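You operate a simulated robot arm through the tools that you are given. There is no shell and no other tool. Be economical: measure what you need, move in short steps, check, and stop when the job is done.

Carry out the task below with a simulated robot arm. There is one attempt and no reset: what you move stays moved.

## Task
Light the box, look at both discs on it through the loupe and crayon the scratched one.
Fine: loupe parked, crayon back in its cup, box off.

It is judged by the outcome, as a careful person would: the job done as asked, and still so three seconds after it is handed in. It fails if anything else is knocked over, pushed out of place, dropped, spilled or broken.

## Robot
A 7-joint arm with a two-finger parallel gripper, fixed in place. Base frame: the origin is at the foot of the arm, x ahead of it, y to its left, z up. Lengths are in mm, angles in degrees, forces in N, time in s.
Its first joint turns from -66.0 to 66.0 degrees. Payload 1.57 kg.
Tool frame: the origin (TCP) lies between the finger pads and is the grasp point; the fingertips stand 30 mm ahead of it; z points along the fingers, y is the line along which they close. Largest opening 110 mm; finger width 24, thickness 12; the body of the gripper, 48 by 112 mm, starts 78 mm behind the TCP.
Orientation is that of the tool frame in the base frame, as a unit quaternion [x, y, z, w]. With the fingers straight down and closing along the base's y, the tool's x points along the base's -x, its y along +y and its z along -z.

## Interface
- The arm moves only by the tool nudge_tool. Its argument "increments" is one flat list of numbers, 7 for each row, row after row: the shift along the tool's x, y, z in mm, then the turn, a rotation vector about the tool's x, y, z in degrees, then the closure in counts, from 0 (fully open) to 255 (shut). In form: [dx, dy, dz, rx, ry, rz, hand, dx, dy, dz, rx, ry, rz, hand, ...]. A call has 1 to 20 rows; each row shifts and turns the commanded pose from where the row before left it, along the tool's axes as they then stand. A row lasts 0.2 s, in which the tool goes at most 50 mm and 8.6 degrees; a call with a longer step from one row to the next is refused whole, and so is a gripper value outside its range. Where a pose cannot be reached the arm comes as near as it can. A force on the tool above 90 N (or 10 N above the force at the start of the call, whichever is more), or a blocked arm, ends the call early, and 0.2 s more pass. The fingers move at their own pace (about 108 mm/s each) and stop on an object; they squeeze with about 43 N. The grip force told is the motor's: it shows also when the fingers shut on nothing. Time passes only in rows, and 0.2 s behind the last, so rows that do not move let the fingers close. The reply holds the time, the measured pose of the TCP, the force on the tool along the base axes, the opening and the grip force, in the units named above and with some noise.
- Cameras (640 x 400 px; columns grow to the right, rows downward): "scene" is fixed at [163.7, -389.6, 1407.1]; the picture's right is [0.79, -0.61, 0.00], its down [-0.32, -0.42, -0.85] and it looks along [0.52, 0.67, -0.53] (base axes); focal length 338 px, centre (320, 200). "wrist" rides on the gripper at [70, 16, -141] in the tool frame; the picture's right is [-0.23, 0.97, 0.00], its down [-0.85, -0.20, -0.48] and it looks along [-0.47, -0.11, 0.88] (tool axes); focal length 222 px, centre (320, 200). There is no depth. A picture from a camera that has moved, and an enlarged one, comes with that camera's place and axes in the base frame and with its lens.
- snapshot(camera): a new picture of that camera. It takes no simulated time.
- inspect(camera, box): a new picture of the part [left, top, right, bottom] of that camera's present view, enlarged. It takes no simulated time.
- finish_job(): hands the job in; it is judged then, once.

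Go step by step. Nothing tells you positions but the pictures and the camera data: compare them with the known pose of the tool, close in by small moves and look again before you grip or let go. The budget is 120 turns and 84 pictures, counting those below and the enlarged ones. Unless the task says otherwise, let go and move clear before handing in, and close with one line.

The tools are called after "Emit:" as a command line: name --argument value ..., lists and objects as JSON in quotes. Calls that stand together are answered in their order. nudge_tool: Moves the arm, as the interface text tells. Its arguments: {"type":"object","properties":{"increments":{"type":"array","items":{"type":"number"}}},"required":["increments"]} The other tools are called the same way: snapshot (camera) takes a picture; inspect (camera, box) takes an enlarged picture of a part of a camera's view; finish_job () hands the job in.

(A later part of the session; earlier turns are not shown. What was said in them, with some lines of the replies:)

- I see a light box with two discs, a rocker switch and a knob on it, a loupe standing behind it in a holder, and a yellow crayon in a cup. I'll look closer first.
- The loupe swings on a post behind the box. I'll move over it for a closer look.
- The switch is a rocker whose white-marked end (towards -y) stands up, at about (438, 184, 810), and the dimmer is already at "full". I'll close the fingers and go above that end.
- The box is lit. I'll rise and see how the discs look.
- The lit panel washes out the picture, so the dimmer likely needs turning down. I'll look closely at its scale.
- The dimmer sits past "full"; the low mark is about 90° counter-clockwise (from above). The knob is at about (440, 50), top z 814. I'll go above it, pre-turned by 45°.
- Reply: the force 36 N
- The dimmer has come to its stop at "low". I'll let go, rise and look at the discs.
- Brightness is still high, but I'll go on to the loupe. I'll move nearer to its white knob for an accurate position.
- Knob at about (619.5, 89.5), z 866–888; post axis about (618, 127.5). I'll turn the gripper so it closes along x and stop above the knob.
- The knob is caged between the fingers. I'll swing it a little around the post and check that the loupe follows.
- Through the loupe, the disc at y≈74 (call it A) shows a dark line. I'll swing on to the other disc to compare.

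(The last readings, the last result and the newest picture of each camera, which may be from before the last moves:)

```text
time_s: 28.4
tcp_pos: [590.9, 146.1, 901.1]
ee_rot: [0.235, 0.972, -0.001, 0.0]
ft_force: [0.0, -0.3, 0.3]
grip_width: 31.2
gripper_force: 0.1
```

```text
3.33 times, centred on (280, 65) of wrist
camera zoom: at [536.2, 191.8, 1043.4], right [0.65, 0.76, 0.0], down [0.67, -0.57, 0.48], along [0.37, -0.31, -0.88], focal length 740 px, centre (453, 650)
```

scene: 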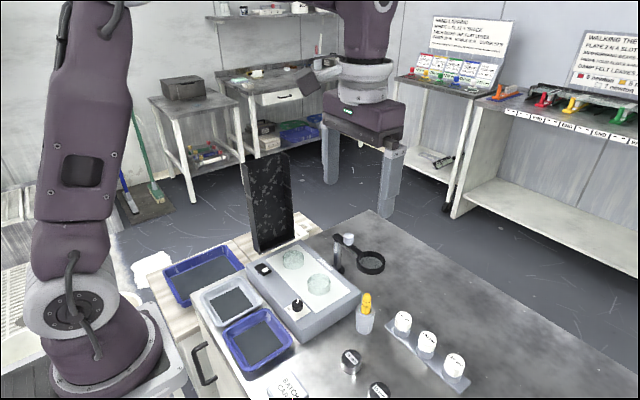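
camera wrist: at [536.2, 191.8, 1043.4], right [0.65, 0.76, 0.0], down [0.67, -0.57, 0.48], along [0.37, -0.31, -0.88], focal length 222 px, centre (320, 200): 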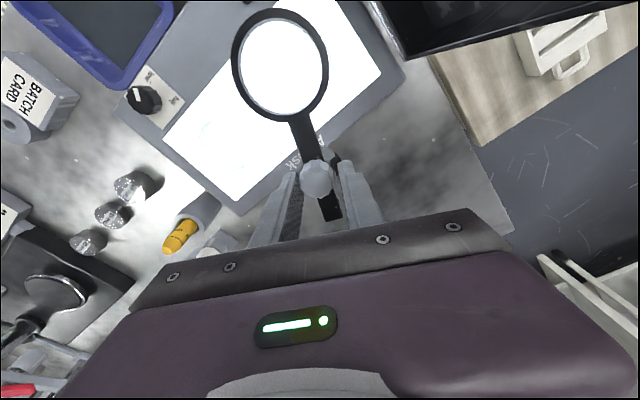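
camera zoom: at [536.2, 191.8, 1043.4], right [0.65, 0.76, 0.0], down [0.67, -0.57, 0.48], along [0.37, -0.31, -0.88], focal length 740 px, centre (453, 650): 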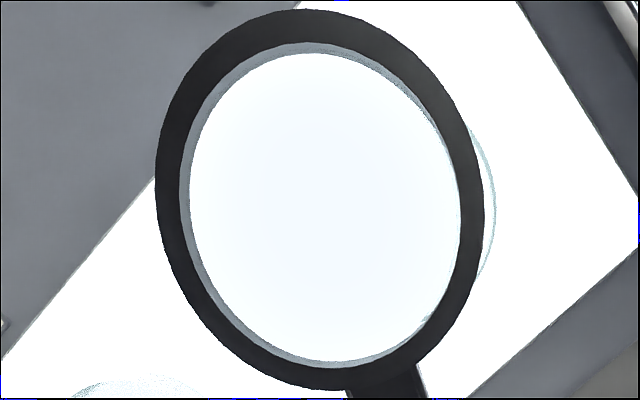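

Disc B is clean, so A is the scratched one. I'll swing the loupe back to its parking place.

Emit:
nudge_tool --increments '[-0.26, -4.47, 0, 0, 0, -6.75, 183, -0.26, -4.47, 0, 0, 0, -6.75, 183, -0.26, -4.47, 0, 0, 0, -6.75, 183, -0.26, -4.47, 0, 0, 0, -6.75, 183, -0.26, -4.47, 0, 0, 0, -6.75, 183, -0.26, -4.47, 0, 0, 0, -6.75, 183, -0.26, -4.47, 0, 0, 0, -6.75, 183, -0.26, -4.47, 0, 0, 0, -6.75, 183, -0.28, -4.63, 0, 0, 0, -7, 183, -0.28, -4.63, 0, 0, 0, -7, 183, -0.28, -4.63, 0, 0, 0, -7, 183, -0.28, -4.63, 0, 0, 0, -7, 183, -0.28, -4.63, 0, 0, 0, -7, 183, -0.28, -4.63, 0, 0, 0, -7, 183, -0.28, -4.63, 0, 0, 0, -7, 183, -0.28, -4.63, 0, 0, 0, -7, 183, -0.28, -4.63, 0, 0, 0, -7, 183]'

Emit:
inspect --camera "scene" --box '[310, 220, 400, 280]'

```text
time_s: 32.0
tcp_pos: [625.4, 89.9, 902.3]
ee_rot: [0.708, -0.707, 0.0, 0.0]
ft_force: [0.2, -0.7, -0.3]
grip_width: 30.6
gripper_force: 0.0
```

```text
6.67 times, centred on (355, 250) of scene
camera zoom: at [163.7, -389.6, 1407.1], right [0.79, -0.61, 0.0], down [-0.32, -0.42, -0.85], along [0.52, 0.67, -0.53], focal length 2256 px, centre (87, -133)
```

zoom: 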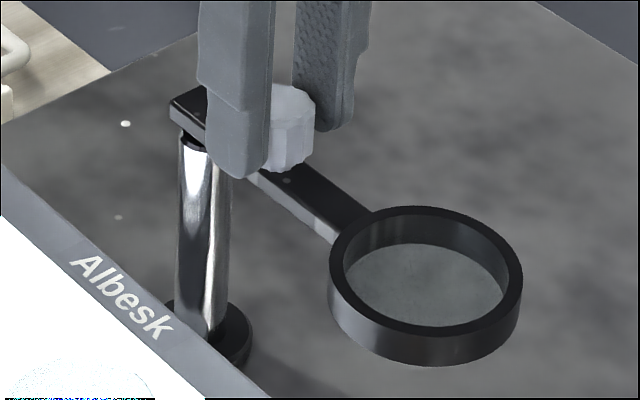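

The loupe is back exactly where it was. I'll release, rise, turn back and look at the crayon cup.

Emit:
nudge_tool --increments '[0, 0, 0, 0, 0, 0, 93, 0, 0, 0, 0, 0, 0, 93, 0, 0, -20, 0, 0, 0, 93, 0, 0, -40, 0, 0, 0, 93, 0, 0, -30, 0, 0, 8.5, 93, 0, 0, -10, 0, 0, 8.5, 0, 0, 0, 0, 0, 0, 8.5, 0, 0, 0, 0, 0, 0, 8.5, 0, 0, 0, 0, 0, 0, 8.5, 0, 0, 0, 0, 0, 0, 8.5, 0, 0, 0, 0, 0, 0, 8.5, 0, 0, 0, 0, 0, 0, 8.5, 0, 0, 0, 0, 0, 0, 8.5, 0, 0, 0, 0, 0, 0, 8.5, 0, 0, 0, 0, 0, 0, 5, 0, 27, -31, 0, 0, 0, 0, 0, 27, -31, 0, 0, 0, 0, 0, 27, -31, 0, 0, 0, 0, 0, 27, -31, 0, 0, 0, 0, 0, 27, -31, 0, 0, 0, 0, 0]'

Emit:
inspect --camera "wrist" --box '[230, 90, 430, 222]'

Emit:
inspect --camera "scene" --box '[330, 275, 400, 345]'

```text
time_s: 36.2
tcp_pos: [489.7, -65.0, 1002.6]
ee_rot: [0.001, 1.0, -0.001, -0.001]
ft_force: [-0.9, -0.3, -0.9]
grip_width: 110.1
gripper_force: 0.1
```

```text
3.03 times, centred on (330, 156) of wrist
camera zoom: at [420.1, -48.8, 1144.4], right [0.23, 0.97, 0.0], down [0.85, -0.2, 0.48], along [0.47, -0.11, -0.88], focal length 673 px, centre (290, 333)
```

zoom: 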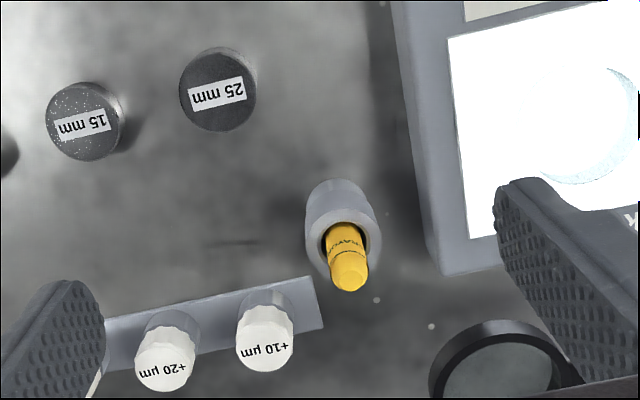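

```text
5.71 times, centred on (365, 310) of scene
camera zoom: at [163.7, -389.6, 1407.1], right [0.79, -0.61, 0.0], down [-0.32, -0.42, -0.85], along [0.52, 0.67, -0.53], focal length 1934 px, centre (63, -429)
```

zoom: 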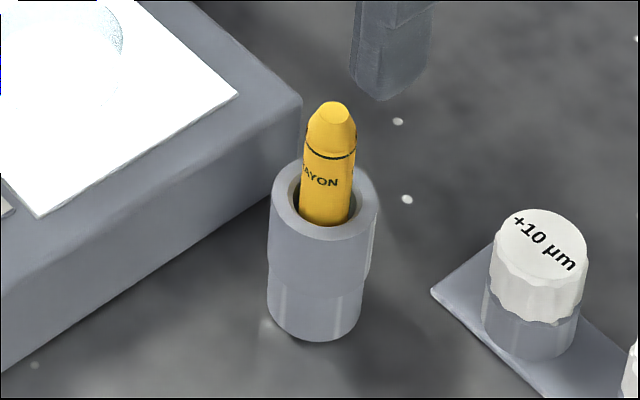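

Emit:
inspect --camera "wrist" --box '[318, 138, 358, 182]'

Emit:
inspect --camera "scene" --box '[352, 286, 384, 318]'

```text
9.09 times, centred on (338, 160) of wrist
camera zoom: at [420.1, -48.8, 1144.4], right [0.23, 0.97, 0.0], down [0.85, -0.2, 0.48], along [0.47, -0.11, -0.88], focal length 2019 px, centre (156, 564)
```

zoom: 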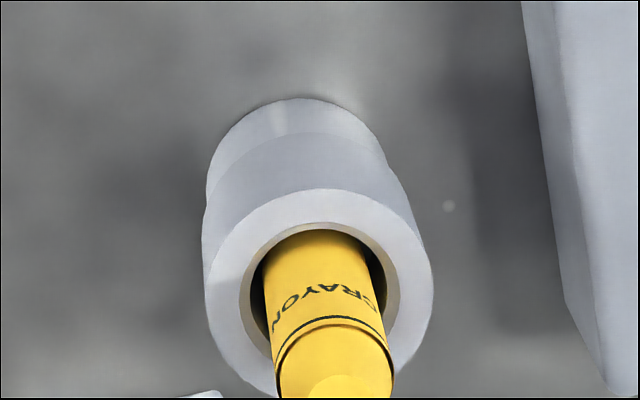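

```text
12.50 times, centred on (368, 302) of scene
camera zoom: at [163.7, -389.6, 1407.1], right [0.79, -0.61, 0.0], down [-0.32, -0.42, -0.85], along [0.52, 0.67, -0.53], focal length 4231 px, centre (-280, -1075)
```

zoom: 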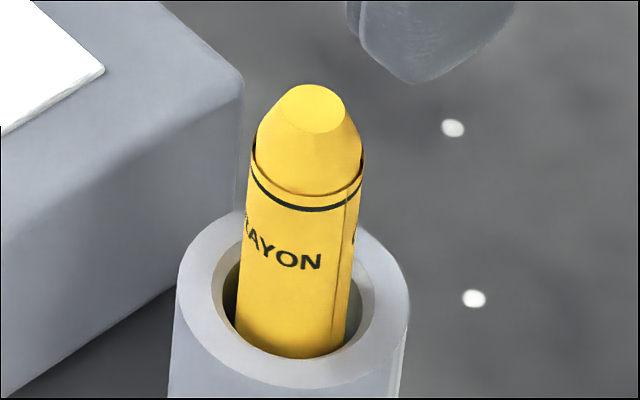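

The crayon stands nearly vertical at (553, -51), top z≈851, cup rim z≈805. I'll go above it with the fingers half open.

Emit:
nudge_tool --increments '[-16, 3.4, 27, 0, 0, 0, 139, -16, 3.4, 27, 0, 0, 0, 139, -16, 3.4, 27, 0, 0, 0, 139, -16, 3.4, 27, 0, 0, 0, 139, 0, 0, 0, 0, 0, 0, 139]'

Emit:
inspect --camera "wrist" --box '[230, 110, 410, 232]'

Emit:
inspect --camera "scene" --box '[330, 265, 400, 335]'

```text
time_s: 37.4
tcp_pos: [554.5, -50.6, 893.8]
ee_rot: [0.0, 1.0, 0.0, 0.0]
ft_force: [0.6, 0.2, -0.3]
grip_width: 50.3
gripper_force: 0.1
```

```text
3.28 times, centred on (320, 171) of wrist
camera zoom: at [484.7, -36.5, 1036.1], right [0.23, 0.97, 0.0], down [0.85, -0.2, 0.48], along [0.47, -0.11, -0.88], focal length 728 px, centre (320, 295)
```

zoom: 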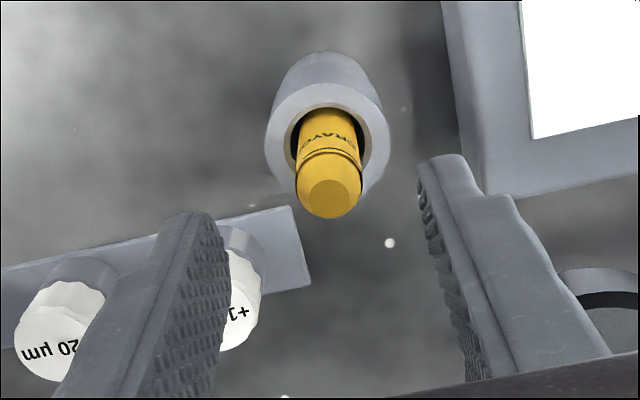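

```text
5.71 times, centred on (365, 300) of scene
camera zoom: at [163.7, -389.6, 1407.1], right [0.79, -0.61, 0.0], down [-0.32, -0.42, -0.85], along [0.52, 0.67, -0.53], focal length 1934 px, centre (63, -371)
```

zoom: 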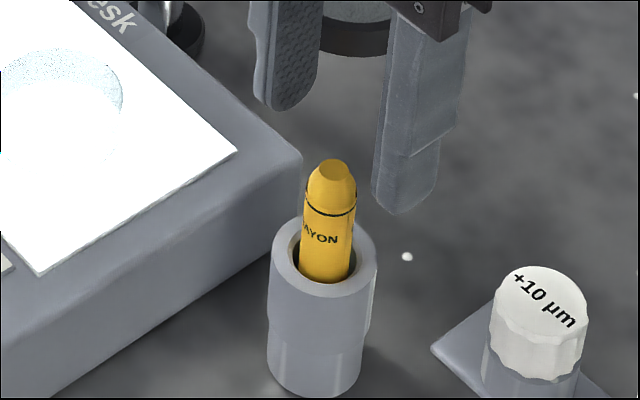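

Emit:
nudge_tool --increments '[0, 0, 20, 0, 0, 0, 139, 0, 0, 20, 0, 0, 0, 139, 0, 0, 11, 0, 0, 0, 139, 0, 0, 0, 0, 0, 0, 195, 0, 0, 0, 0, 0, 0, 215, 0, 0, 0, 0, 0, 0, 230, 0, 0, 0, 0, 0, 0, 230]'

Emit:
inspect --camera "scene" --box '[330, 265, 400, 335]'

```text
time_s: 39.0
tcp_pos: [552.2, -52.7, 842.4]
ee_rot: [0.001, 1.0, -0.001, 0.0]
ft_force: [0.3, 0.9, -0.4]
grip_width: 17.4
gripper_force: 32.5
```

```text
5.71 times, centred on (365, 300) of scene
camera zoom: at [163.7, -389.6, 1407.1], right [0.79, -0.61, 0.0], down [-0.32, -0.42, -0.85], along [0.52, 0.67, -0.53], focal length 1934 px, centre (63, -371)
```

zoom: 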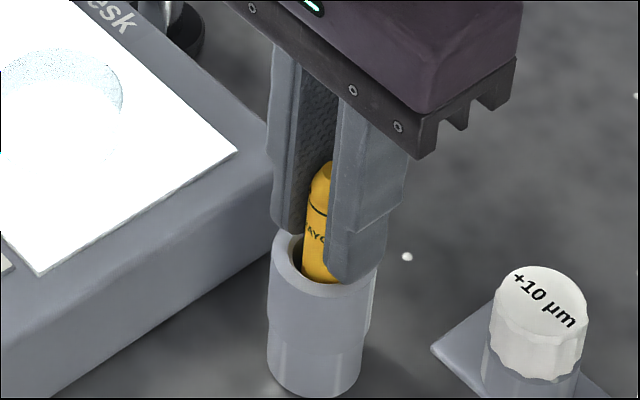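

Emit:
nudge_tool --increments '[0, 0, -15, 0, 0, 0, 230, 0, 0, -20, 0, 0, 0, 230, 0, 0, -25, 0, 0, 0, 230, 0, 0, -25, 0, 0, 0, 230, 0, 0, -20, 0, 0, 0, 230]'

Emit:
inspect --camera "scene" --box '[330, 235, 400, 335]'

```text
time_s: 40.2
tcp_pos: [553.4, -53.1, 947.5]
ee_rot: [0.001, 1.0, 0.0, 0.0]
ft_force: [0.3, -0.3, 0.0]
grip_width: 16.9
gripper_force: 32.3
```

```text
4.00 times, centred on (365, 285) of scene
camera zoom: at [163.7, -389.6, 1407.1], right [0.79, -0.61, 0.0], down [-0.32, -0.42, -0.85], along [0.52, 0.67, -0.53], focal length 1354 px, centre (140, -140)
```

zoom: 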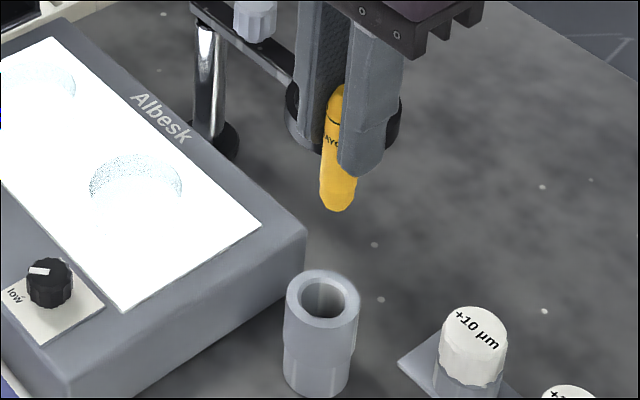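

Emit:
inspect --camera "scene" --box '[370, 255, 402, 290]'

```text
11.43 times, centred on (386, 272) of scene
camera zoom: at [163.7, -389.6, 1407.1], right [0.79, -0.61, 0.0], down [-0.32, -0.42, -0.85], along [0.52, 0.67, -0.53], focal length 3868 px, centre (-434, -629)
```

zoom: 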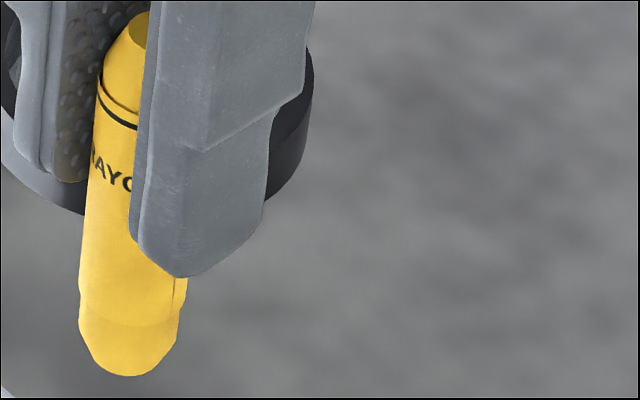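

Both ends of the crayon are tapered wax and its lower end is about 70 mm below the TCP. I'll carry it over disc A.

Emit:
nudge_tool --increments '[10, 31.8, 0, 0, 0, 0, 230, 10, 31.8, 0, 0, 0, 0, 230, 10, 31.8, 0, 0, 0, 0, 230, 10, 31.8, 0, 0, 0, 0, 230, 0, 0, 20, 0, 0, 0, 230, 0, 0, 15, 0, 0, 0, 230, 0, 0, 10, 0, 0, 0, 230]'

Emit:
inspect --camera "scene" --box '[270, 230, 370, 310]'

Emit:
snapshot --camera "wrist"

```text
time_s: 41.8
tcp_pos: [514.8, 75.7, 902.0]
ee_rot: [0.001, 1.0, 0.0, 0.0]
ft_force: [-0.4, -0.2, 0.3]
grip_width: 17.3
gripper_force: 32.4
```

```text
5.00 times, centred on (320, 270) of scene
camera zoom: at [163.7, -389.6, 1407.1], right [0.79, -0.61, 0.0], down [-0.32, -0.42, -0.85], along [0.52, 0.67, -0.53], focal length 1692 px, centre (320, -150)
```

zoom: 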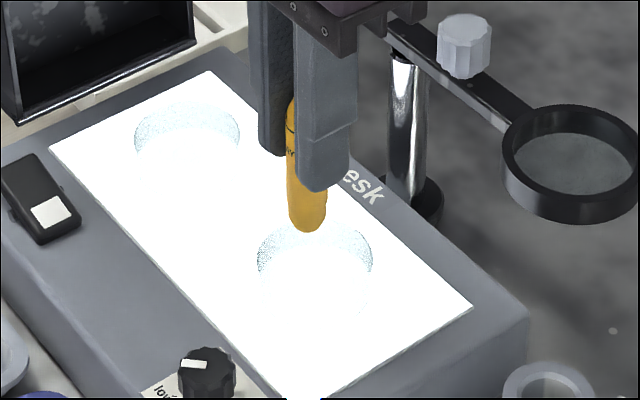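

```text
27 pictures are left
camera wrist: at [444.4, 92.3, 1044.0], right [0.23, 0.97, 0.0], down [0.85, -0.2, 0.48], along [0.47, -0.11, -0.88], focal length 222 px, centre (320, 200)
```

wrist: 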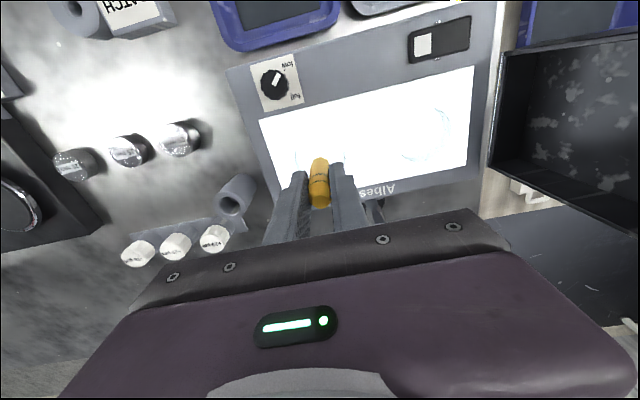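

Emit:
nudge_tool --increments '[0, 0, 4, 0, 0, 0, 230, 0, 0, 4, 0, 0, 0, 230, 0, 0, 2, 0, 0, 0, 230, 0, 0, 2, 0, 0, 0, 230, 0, 0, 0, 0, 0, 0, 230]'

Emit:
inspect --camera "scene" --box '[285, 250, 345, 300]'

```text
time_s: 43.0
tcp_pos: [513.7, 75.0, 891.4]
ee_rot: [0.001, 1.0, 0.0, 0.0]
ft_force: [-0.7, 0.3, 0.2]
grip_width: 17.3
gripper_force: 32.1
```

```text
8.00 times, centred on (315, 275) of scene
camera zoom: at [163.7, -389.6, 1407.1], right [0.79, -0.61, 0.0], down [-0.32, -0.42, -0.85], along [0.52, 0.67, -0.53], focal length 2708 px, centre (360, -400)
```

zoom: 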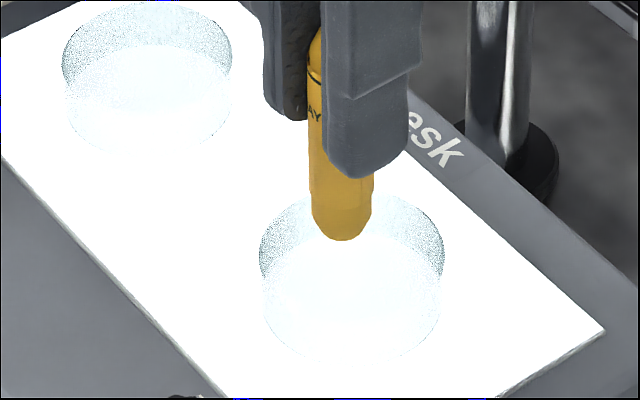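

Emit:
nudge_tool --increments '[0, 0, 1.5, 0, 0, 0, 230, 0, 0, 1.5, 0, 0, 0, 230, 0, 0, 1, 0, 0, 0, 230, 0, 0, 0, 0, 0, 0, 230]'

```text
time_s: 44.0
tcp_pos: [513.6, 75.8, 887.3]
ee_rot: [0.0, 1.0, 0.0, 0.0]
ft_force: [0.5, 0.1, 0.0]
grip_width: 17.3
gripper_force: 32.3
```

Emit:
nudge_tool --increments '[0, 0, 1, 0, 0, 0, 230, 0, 0, 1, 0, 0, 0, 230, 0, 0, 0, 0, 0, 0, 230]'

Emit:
inspect --camera "scene" --box '[285, 250, 345, 300]'

```text
time_s: 44.8
tcp_pos: [514.4, 74.2, 883.8]
ee_rot: [0.0, 1.0, 0.001, 0.0]
ft_force: [0.0, 0.5, 0.7]
grip_width: 17.2
gripper_force: 32.3
```

```text
8.00 times, centred on (315, 275) of scene
camera zoom: at [163.7, -389.6, 1407.1], right [0.79, -0.61, 0.0], down [-0.32, -0.42, -0.85], along [0.52, 0.67, -0.53], focal length 2708 px, centre (360, -400)
```

zoom: 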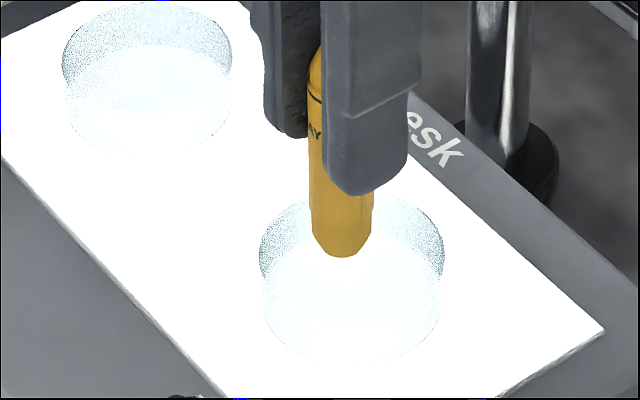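

Emit:
nudge_tool --increments '[0, 0, 0.7, 0, 0, 0, 230, 0, 0, 0.7, 0, 0, 0, 230, 0, 0, 0, 0, 0, 0, 230]'

```text
time_s: 45.6
tcp_pos: [513.7, 75.8, 882.9]
ee_rot: [0.001, 1.0, 0.0, 0.0]
ft_force: [-0.9, 0.3, -0.2]
grip_width: 17.4
gripper_force: 31.6
```

Emit:
nudge_tool --increments '[0, 0, 0.7, 0, 0, 0, 230, 0, 0, 0.7, 0, 0, 0, 230, 0, 0, 0, 0, 0, 0, 230]'

Emit:
inspect --camera "scene" --box '[295, 255, 335, 285]'

```text
time_s: 46.4
tcp_pos: [514.7, 74.6, 882.9]
ee_rot: [0.001, 1.0, 0.0, 0.0]
ft_force: [0.0, 0.9, 0.2]
grip_width: 17.1
gripper_force: 32.0
```

```text
13.33 times, centred on (315, 270) of scene
camera zoom: at [163.7, -389.6, 1407.1], right [0.79, -0.61, 0.0], down [-0.32, -0.42, -0.85], along [0.52, 0.67, -0.53], focal length 4513 px, centre (387, -733)
```

zoom: 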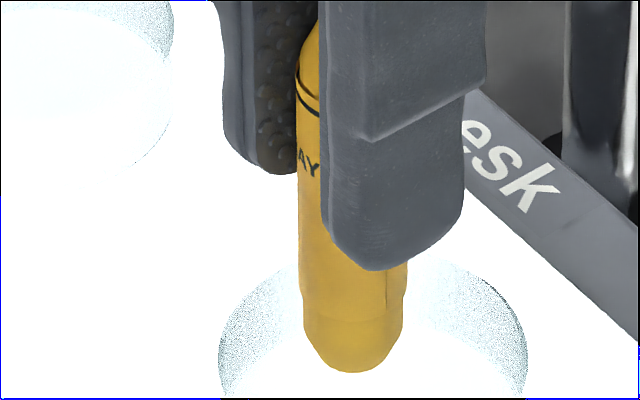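

Emit:
nudge_tool --increments '[0, 0, 0.8, 0, 0, 0, 230, 0, 0, 0, 0, 0, 0, 230, 0, 0, 0.7, 0, 0, 0, 230, 0, 0, 0, 0, 0, 0, 230]'

```text
time_s: 47.4
tcp_pos: [514.9, 75.1, 880.5]
ee_rot: [0.0, 1.0, 0.0, -0.001]
ft_force: [-0.2, 0.3, -0.6]
grip_width: 17.2
gripper_force: 32.9
```

Emit:
nudge_tool --increments '[0, 0, 0.8, 0, 0, 0, 230, 0, 0, 0, 0, 0, 0, 230, 0, 0, 0.7, 0, 0, 0, 230, 0, 0, 0, 0, 0, 0, 230]'

Emit:
inspect --camera "scene" --box '[295, 260, 335, 290]'

```text
time_s: 48.4
tcp_pos: [514.6, 75.2, 879.2]
ee_rot: [0.0, 1.0, 0.001, 0.0]
ft_force: [-1.7, -0.1, 5.5]
grip_width: 17.4
gripper_force: 32.1
```

```text
13.33 times, centred on (315, 275) of scene
camera zoom: at [163.5, -389.6, 1407.1], right [0.79, -0.61, 0.0], down [-0.32, -0.42, -0.85], along [0.52, 0.67, -0.53], focal length 4513 px, centre (387, -800)
```

zoom: 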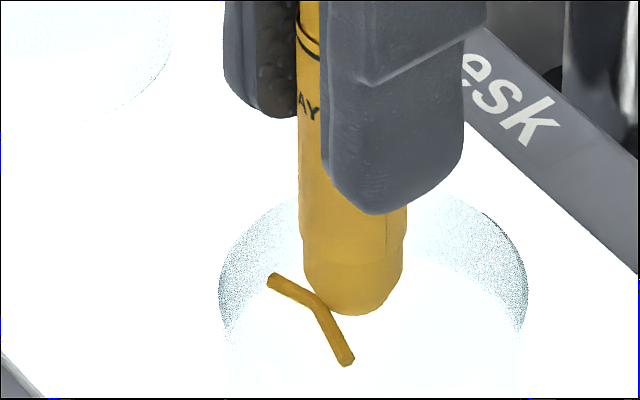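

Contact at about 5 N, and a crayon mark has appeared on disc A. I'll lift straight up and carry the crayon back above its cup.

Emit:
nudge_tool --increments '[0, 0, -10, 0, 0, 0, 230, 0, 0, -25, 0, 0, 0, 230, 0, 0, -31, 0, 0, 0, 230, -10, -31.8, 0, 0, 0, 0, 230, -10, -31.8, 0, 0, 0, 0, 230, -10, -31.8, 0, 0, 0, 0, 230, -10, -31.8, 0, 0, 0, 0, 230, 0, 0, 15, 0, 0, 0, 230, 0, 0, 0, 0, 0, 0, 230]'

Emit:
inspect --camera "scene" --box '[280, 240, 400, 335]'

Emit:
inspect --camera "wrist" --box '[270, 110, 370, 222]'

```text
time_s: 50.4
tcp_pos: [553.4, -52.6, 929.2]
ee_rot: [-0.001, 1.0, 0.0, 0.0]
ft_force: [-1.0, 0.3, 0.3]
grip_width: 17.2
gripper_force: 32.0
```

```text
4.21 times, centred on (340, 288) of scene
camera zoom: at [163.7, -389.6, 1407.1], right [0.79, -0.61, 0.0], down [-0.32, -0.42, -0.85], along [0.52, 0.67, -0.53], focal length 1425 px, centre (236, -168)
```

zoom: 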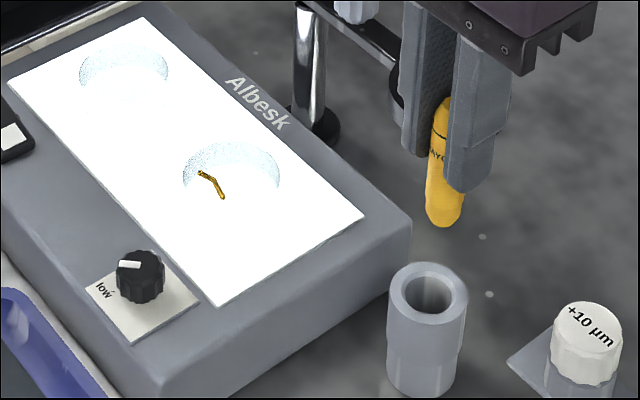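

```text
3.57 times, centred on (320, 166) of wrist
camera zoom: at [484.5, -36.0, 1069.8], right [0.23, 0.97, 0.0], down [0.85, -0.2, 0.48], along [0.47, -0.11, -0.88], focal length 793 px, centre (320, 321)
```

zoom: 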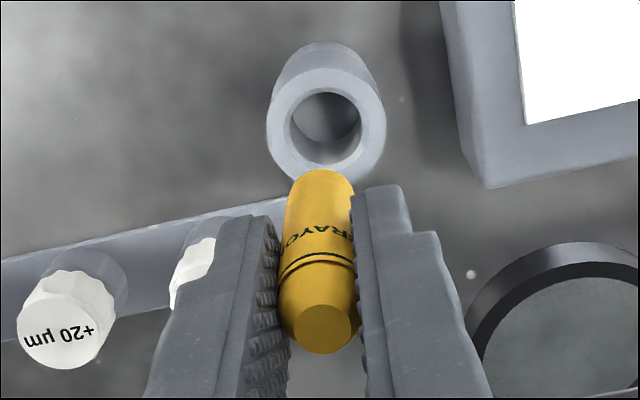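

The cup's hole is at about (554, -51.5), nearly under the crayon. I'll shift 1.5 mm in y and lower it.

Emit:
nudge_tool --increments '[0, 1.5, 15, 0, 0, 0, 230, 0, 0, 15, 0, 0, 0, 230, 0, 0, 12, 0, 0, 0, 230, 0, 0, 10, 0, 0, 0, 230, 0, 0, 10, 0, 0, 0, 230, 0, 0, 10, 0, 0, 0, 230, 0, 0, 8, 0, 0, 0, 230, 0, 0, 0, 0, 0, 0, 230]'

Emit:
inspect --camera "scene" --box '[330, 265, 400, 335]'

```text
time_s: 52.2
tcp_pos: [554.1, -50.1, 849.7]
ee_rot: [0.0, 1.0, 0.0, 0.0]
ft_force: [0.3, 0.6, -1.1]
grip_width: 17.2
gripper_force: 32.2
```

```text
5.71 times, centred on (365, 300) of scene
camera zoom: at [163.7, -389.6, 1407.1], right [0.79, -0.61, 0.0], down [-0.32, -0.42, -0.85], along [0.52, 0.67, -0.53], focal length 1934 px, centre (63, -371)
```

zoom: 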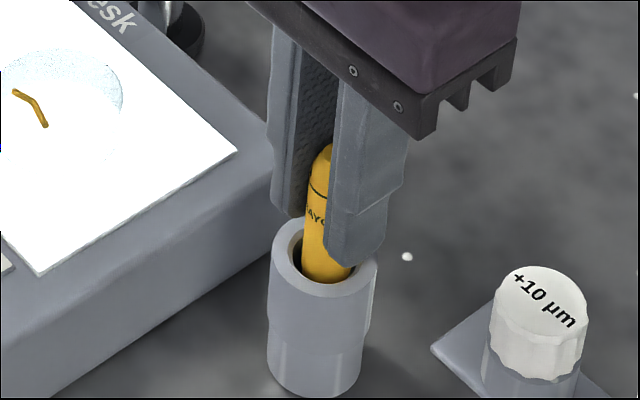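

Emit:
nudge_tool --increments '[0, 0, 2, 0, 0, 0, 230, 0, 0, 2, 0, 0, 0, 230, 0, 0, 1.5, 0, 0, 0, 230, 0, 0, 0, 0, 0, 0, 230]'

```text
time_s: 53.2
tcp_pos: [554.1, -49.5, 844.9]
ee_rot: [0.0, 1.0, 0.0, 0.0]
ft_force: [-0.4, -0.1, -0.1]
grip_width: 17.4
gripper_force: 31.9
```

Emit:
nudge_tool --increments '[0, 0, 1, 0, 0, 0, 230, 0, 0, 1, 0, 0, 0, 230, 0, 0, 0, 0, 0, 0, 230]'

```text
time_s: 54.0
tcp_pos: [555.1, -51.1, 842.6]
ee_rot: [0.0, 1.0, 0.0, 0.0]
ft_force: [0.0, 0.5, -0.9]
grip_width: 17.3
gripper_force: 31.9
```

Emit:
nudge_tool --increments '[0, 0, 0.8, 0, 0, 0, 230, 0, 0, 0, 0, 0, 0, 205, 0, 0, 0, 0, 0, 0, 180, 0, 0, 0, 0, 0, 0, 150, 0, 0, 0, 0, 0, 0, 139, 0, 0, -20, 0, 0, 0, 139, 0, 0, -40, 0, 0, 0, 139, 0, 0, -40, 0, 0, 0, 139]'

Emit:
inspect --camera "scene" --box '[250, 235, 400, 345]'

```text
time_s: 55.8
tcp_pos: [555.4, -50.9, 942.7]
ee_rot: [0.001, 1.0, 0.0, 0.0]
ft_force: [-0.8, -0.4, -0.2]
grip_width: 50.1
gripper_force: 0.0
```

```text
3.64 times, centred on (325, 290) of scene
camera zoom: at [163.7, -389.6, 1407.1], right [0.79, -0.61, 0.0], down [-0.32, -0.42, -0.85], along [0.52, 0.67, -0.53], focal length 1231 px, centre (302, -127)
```

zoom: 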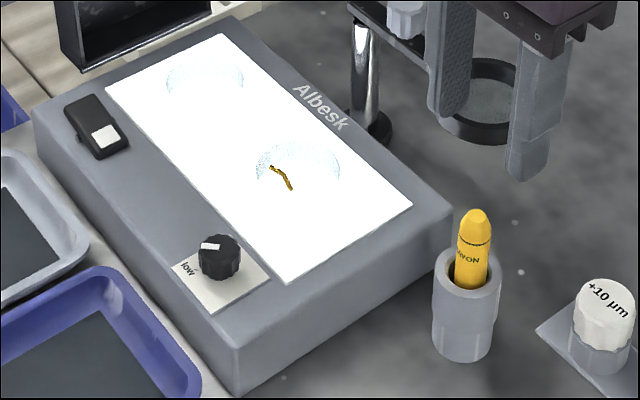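

The crayon stands in its cup and the mark shows on disc A. Now to switch off: I'll turn the hand (so its wide side stays clear of the black panel), close it and go above the rocker's other end (y≈219).

Emit:
nudge_tool --increments '[0, 0, -30, 0, 0, -8.5, 255, 0, 0, -27, 0, 0, -8.5, 255, 0, 0, 0, 0, 0, -8.5, 255, 0, 0, 0, 0, 0, -8.5, 255, 0, 0, 0, 0, 0, -8.5, 255, 0, 0, 0, 0, 0, -8.5, 255, 0, 0, 0, 0, 0, -8.5, 255, 0, 0, 0, 0, 0, -8.5, 255, 0, 0, 0, 0, 0, -8.5, 255, 0, 0, 0, 0, 0, -8.5, 255, 0, 0, 0, 0, 0, -5, 255, -38.6, 16.7, 0, 0, 0, 0, 255, -38.6, 16.7, 0, 0, 0, 0, 255, -38.6, 16.7, 0, 0, 0, 0, 255, -38.6, 16.7, 0, 0, 0, 0, 255, -38.6, 16.7, 0, 0, 0, 0, 255, -38.6, 16.7, 0, 0, 0, 0, 255, -38.6, 16.7, 0, 0, 0, 0, 255]'

Emit:
snapshot --camera "scene"

Emit:
snapshot --camera "wrist"

```text
time_s: 59.6
tcp_pos: [435.6, 220.9, 997.9]
ee_rot: [-0.707, 0.707, 0.0, 0.0]
ft_force: [-0.2, -0.5, 0.1]
grip_width: 0.0
gripper_force: 21.1
```

```text
18 pictures are left
```

scene: 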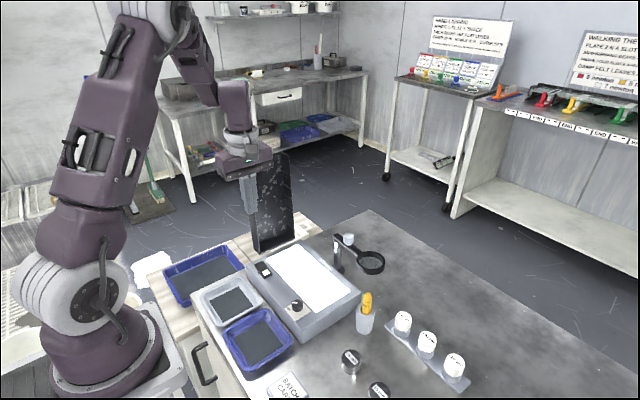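

```text
17 pictures are left
camera wrist: at [419.4, 151.0, 1139.6], right [-0.97, 0.23, 0.0], down [0.2, 0.85, 0.48], along [0.11, 0.47, -0.88], focal length 222 px, centre (320, 200)
```

wrist: 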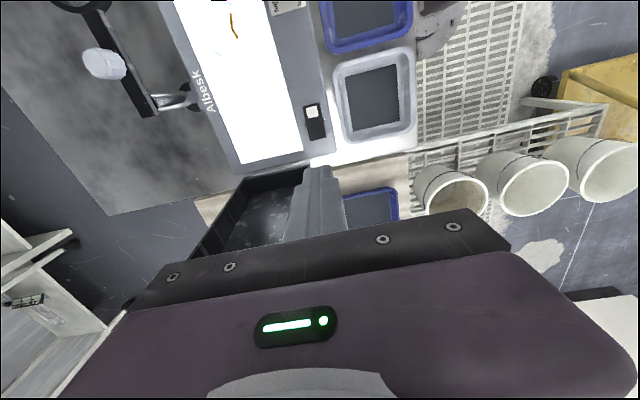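

Emit:
nudge_tool --increments '[2, -2.5, 30, 0, 0, 0, 255, 0, 0, 30, 0, 0, 0, 255, 0, 0, 30, 0, 0, 0, 255, 0, 0, 30, 0, 0, 0, 255, 0, 0, 20, 0, 0, 0, 255, 0, 0, 8, 0, 0, 0, 255, 0, 0, 0, 0, 0, 0, 255]'

Emit:
inspect --camera "scene" --box '[230, 220, 330, 300]'

```text
time_s: 61.2
tcp_pos: [438.8, 218.5, 850.9]
ee_rot: [0.708, -0.707, 0.0, 0.0]
ft_force: [0.0, 0.0, -0.4]
grip_width: 0.0
gripper_force: 21.2
```

```text
5.00 times, centred on (280, 260) of scene
camera zoom: at [163.7, -389.6, 1407.1], right [0.79, -0.61, 0.0], down [-0.32, -0.42, -0.85], along [0.52, 0.67, -0.53], focal length 1692 px, centre (520, -100)
```

zoom: 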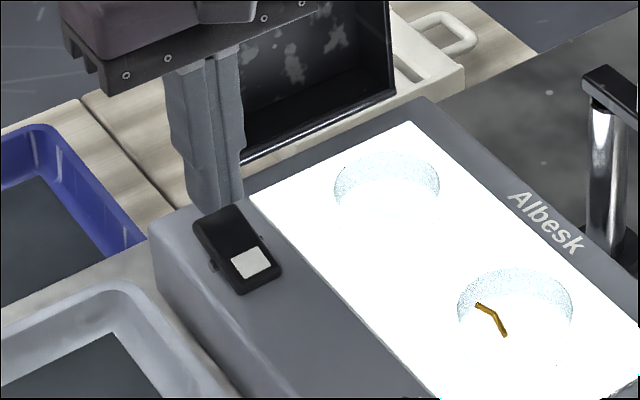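

Emit:
nudge_tool --increments '[0, 0, 5, 0, 0, 0, 255, 0, 0, 3, 0, 0, 0, 255, 0, 0, 2, 0, 0, 0, 255, 0, 0, 2, 0, 0, 0, 255, 0, 0, 2, 0, 0, 0, 255, 0, 0, 2, 0, 0, 0, 255]'

Emit:
inspect --camera "scene" --box '[230, 220, 330, 300]'

```text
time_s: 62.6
tcp_pos: [440.2, 217.9, 834.1]
ee_rot: [0.707, -0.707, 0.0, 0.0]
ft_force: [-0.6, -0.5, 0.0]
grip_width: 0.4
gripper_force: 21.2
```

```text
5.00 times, centred on (280, 260) of scene
camera zoom: at [163.7, -389.6, 1407.1], right [0.79, -0.61, 0.0], down [-0.32, -0.42, -0.85], along [0.52, 0.67, -0.53], focal length 1692 px, centre (520, -100)
```

zoom: 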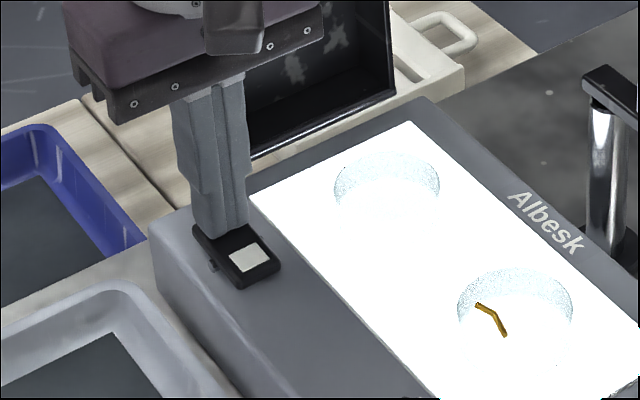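

Rocker is moving; a bit more.

Emit:
nudge_tool --increments '[0, 0, 1.5, 0, 0, 0, 255, 0, 0, 1.5, 0, 0, 0, 255]'

Emit:
inspect --camera "scene" --box '[230, 220, 330, 300]'

```text
time_s: 63.2
tcp_pos: [440.2, 220.2, 831.9]
ee_rot: [0.707, -0.707, 0.0, -0.002]
ft_force: [-8.1, 8.7, 26.4]
grip_width: 0.0
gripper_force: 21.2
```

```text
5.00 times, centred on (280, 260) of scene
camera zoom: at [163.1, -389.6, 1407.1], right [0.79, -0.61, 0.0], down [-0.32, -0.42, -0.85], along [0.52, 0.67, -0.53], focal length 1692 px, centre (520, -100)
```

zoom: 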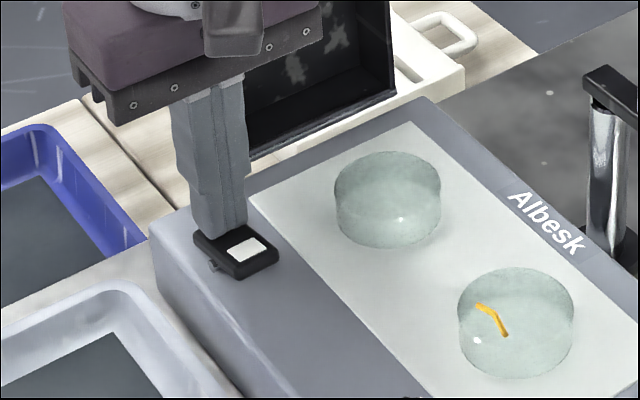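

The light is off. I'll rise; since I turned the dimmer from "full", I'll also put that back as it was found.

Emit:
nudge_tool --increments '[0, 0, -15, 0, 0, 0, 255, 0, 0, -35, 0, 0, 0, 255, 0, 0, -35, 0, 0, 0, 255, 42.5, 0, -10, 0, 0, 0, 255, 42.5, 0, 0, 0, 0, 0, 255, 42.5, 0, 0, 0, 0, 0, 139, 42, 0.5, 0, 0, 0, 0, 139, 0, 0, 0, 0, 0, 8.33, 139, 0, 0, 0, 0, 0, 8.33, 139, 0, 0, 0, 0, 0, 8.33, 139, 0, 0, 0, 0, 0, 8.33, 139, 0, 0, 0, 0, 0, 8.33, 139, 0, 0, 0, 0, 0, 8.33, 139, 0, 0, 25, 0, 0, 0, 139, 0, 0, 25, 0, 0, 0, 139]'

Emit:
inspect --camera "wrist" --box '[230, 70, 430, 222]'

Emit:
inspect --camera "scene" --box '[240, 235, 360, 325]'

```text
time_s: 66.4
tcp_pos: [439.3, 48.6, 876.4]
ee_rot: [-0.342, 0.94, 0.0, 0.0]
ft_force: [-0.6, 0.4, -0.5]
grip_width: 50.1
gripper_force: 0.1
```

```text
2.63 times, centred on (330, 146) of wrist
camera zoom: at [375.0, 16.1, 1017.0], right [-0.45, 0.89, 0.0], down [0.78, 0.4, 0.48], along [0.43, 0.22, -0.88], focal length 584 px, centre (294, 342)
```

zoom: 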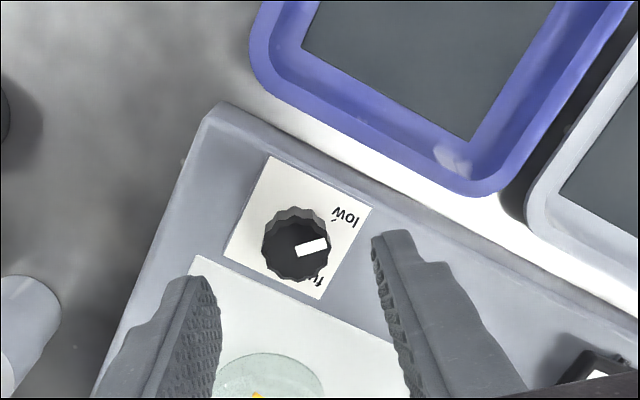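

```text
4.44 times, centred on (300, 280) of scene
camera zoom: at [163.7, -389.6, 1407.1], right [0.79, -0.61, 0.0], down [-0.32, -0.42, -0.85], along [0.52, 0.67, -0.53], focal length 1504 px, centre (409, -156)
```

zoom: 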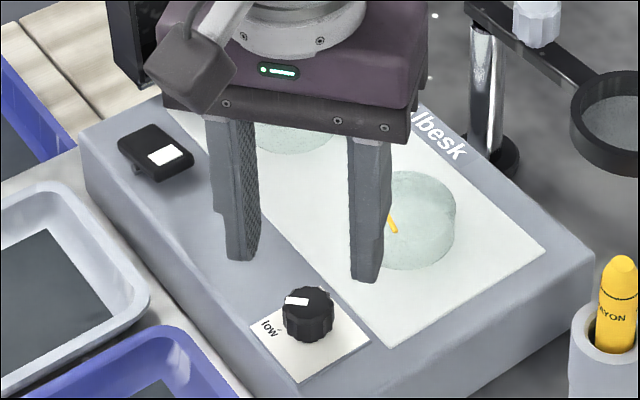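

Emit:
nudge_tool --increments '[0, 1, 15, 0, 0, 0, 139, 0, 0, 15, 0, 0, 0, 139, 0, 0, 10, 0, 0, 0, 139, 0, 0, 0, 0, 0, 0, 185, 0, 0, 0, 0, 0, 0, 205, 0, 0, 0, 0, 0, 0, 215, 0, 0, 0, 0, 0, 0, 215, 0, 0, 0, 0, 0, 8, 215, 0, 0, 0, 0, 0, 8, 215, 0, 0, 0, 0, 0, 8, 215, 0, 0, 0, 0, 0, 8, 215, 0, 0, 0, 0, 0, 8, 215]'

```text
time_s: 69.0
tcp_pos: [438.5, 50.0, 836.4]
ee_rot: [0.001, 1.0, 0.0, -0.001]
ft_force: [1.4, 1.2, -28.4]
grip_width: 24.4
gripper_force: 36.0
```

Emit:
nudge_tool --increments '[0, 0, 0, 0, 0, 8, 215, 0, 0, 0, 0, 0, 8, 215, 0, 0, 0, 0, 0, 8, 215, 0, 0, 0, 0, 0, 8, 215, 0, 0, 0, 0, 0, 6, 215, 0, 0, 0, 0, 0, 0, 215, 0, 0, 0, 0, 0, 0, 139, 0, 0, 0, 0, 0, 0, 139, 0, 0, 0, 0, 0, 0, 139, 0, 0, -15, 0, 0, 0, 139, 0, 0, -40, 0, 0, 0, 139, 0, 0, -40, 0, 0, 0, 139, 0, 0, -40, 0, 0, 0, 139, 0, 0, -40, 0, 0, 0, 139]'

Emit:
inspect --camera "scene" --box '[230, 215, 410, 335]'

Emit:
snapshot --camera "wrist"

```text
time_s: 72.0
tcp_pos: [437.7, 49.6, 1013.4]
ee_rot: [0.326, 0.945, 0.0, 0.0]
ft_force: [-0.5, -0.3, -0.2]
grip_width: 50.1
gripper_force: 0.1
```

```text
3.33 times, centred on (320, 275) of scene
camera zoom: at [163.7, -389.6, 1407.1], right [0.79, -0.61, 0.0], down [-0.32, -0.42, -0.85], along [0.52, 0.67, -0.53], focal length 1128 px, centre (320, -50)
```

zoom: 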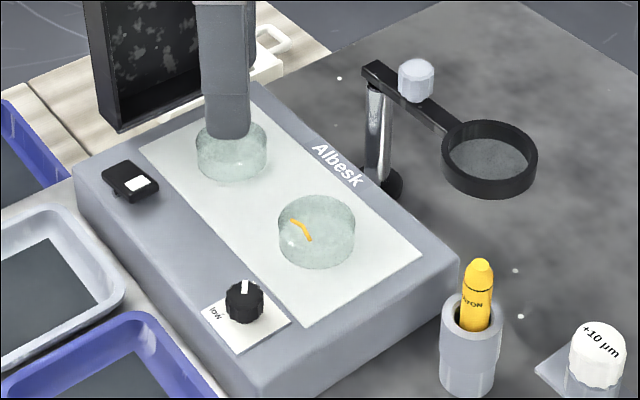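

```text
10 pictures are left
camera wrist: at [393.6, 104.7, 1153.7], right [0.78, 0.63, 0.0], down [0.55, -0.68, 0.48], along [0.3, -0.37, -0.88], focal length 222 px, centre (320, 200)
```

wrist: 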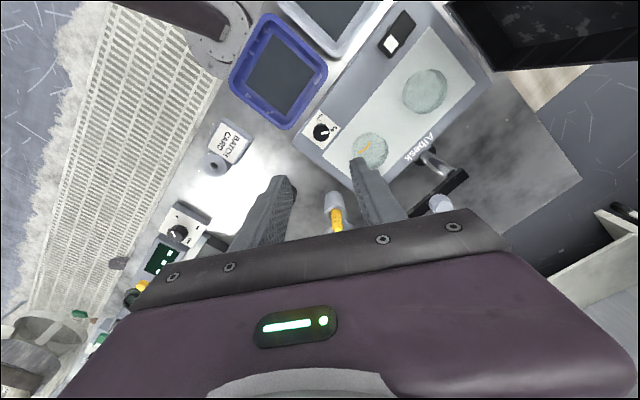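

Everything is in order: the box is off, the loupe is parked, the crayon is in its cup, the dimmer points to "full" again, disc A is marked and the arm is clear. I'm handing in.

Emit:
finish_job

```text
The job is handed in.
```

I looked at both discs through the loupe: the one nearer the crayon cup was scratched and now has a crayon mark, and the other was clean. The loupe is parked, the crayon is back in its cup, and the box is off with its dimmer back near "full", where I found it.
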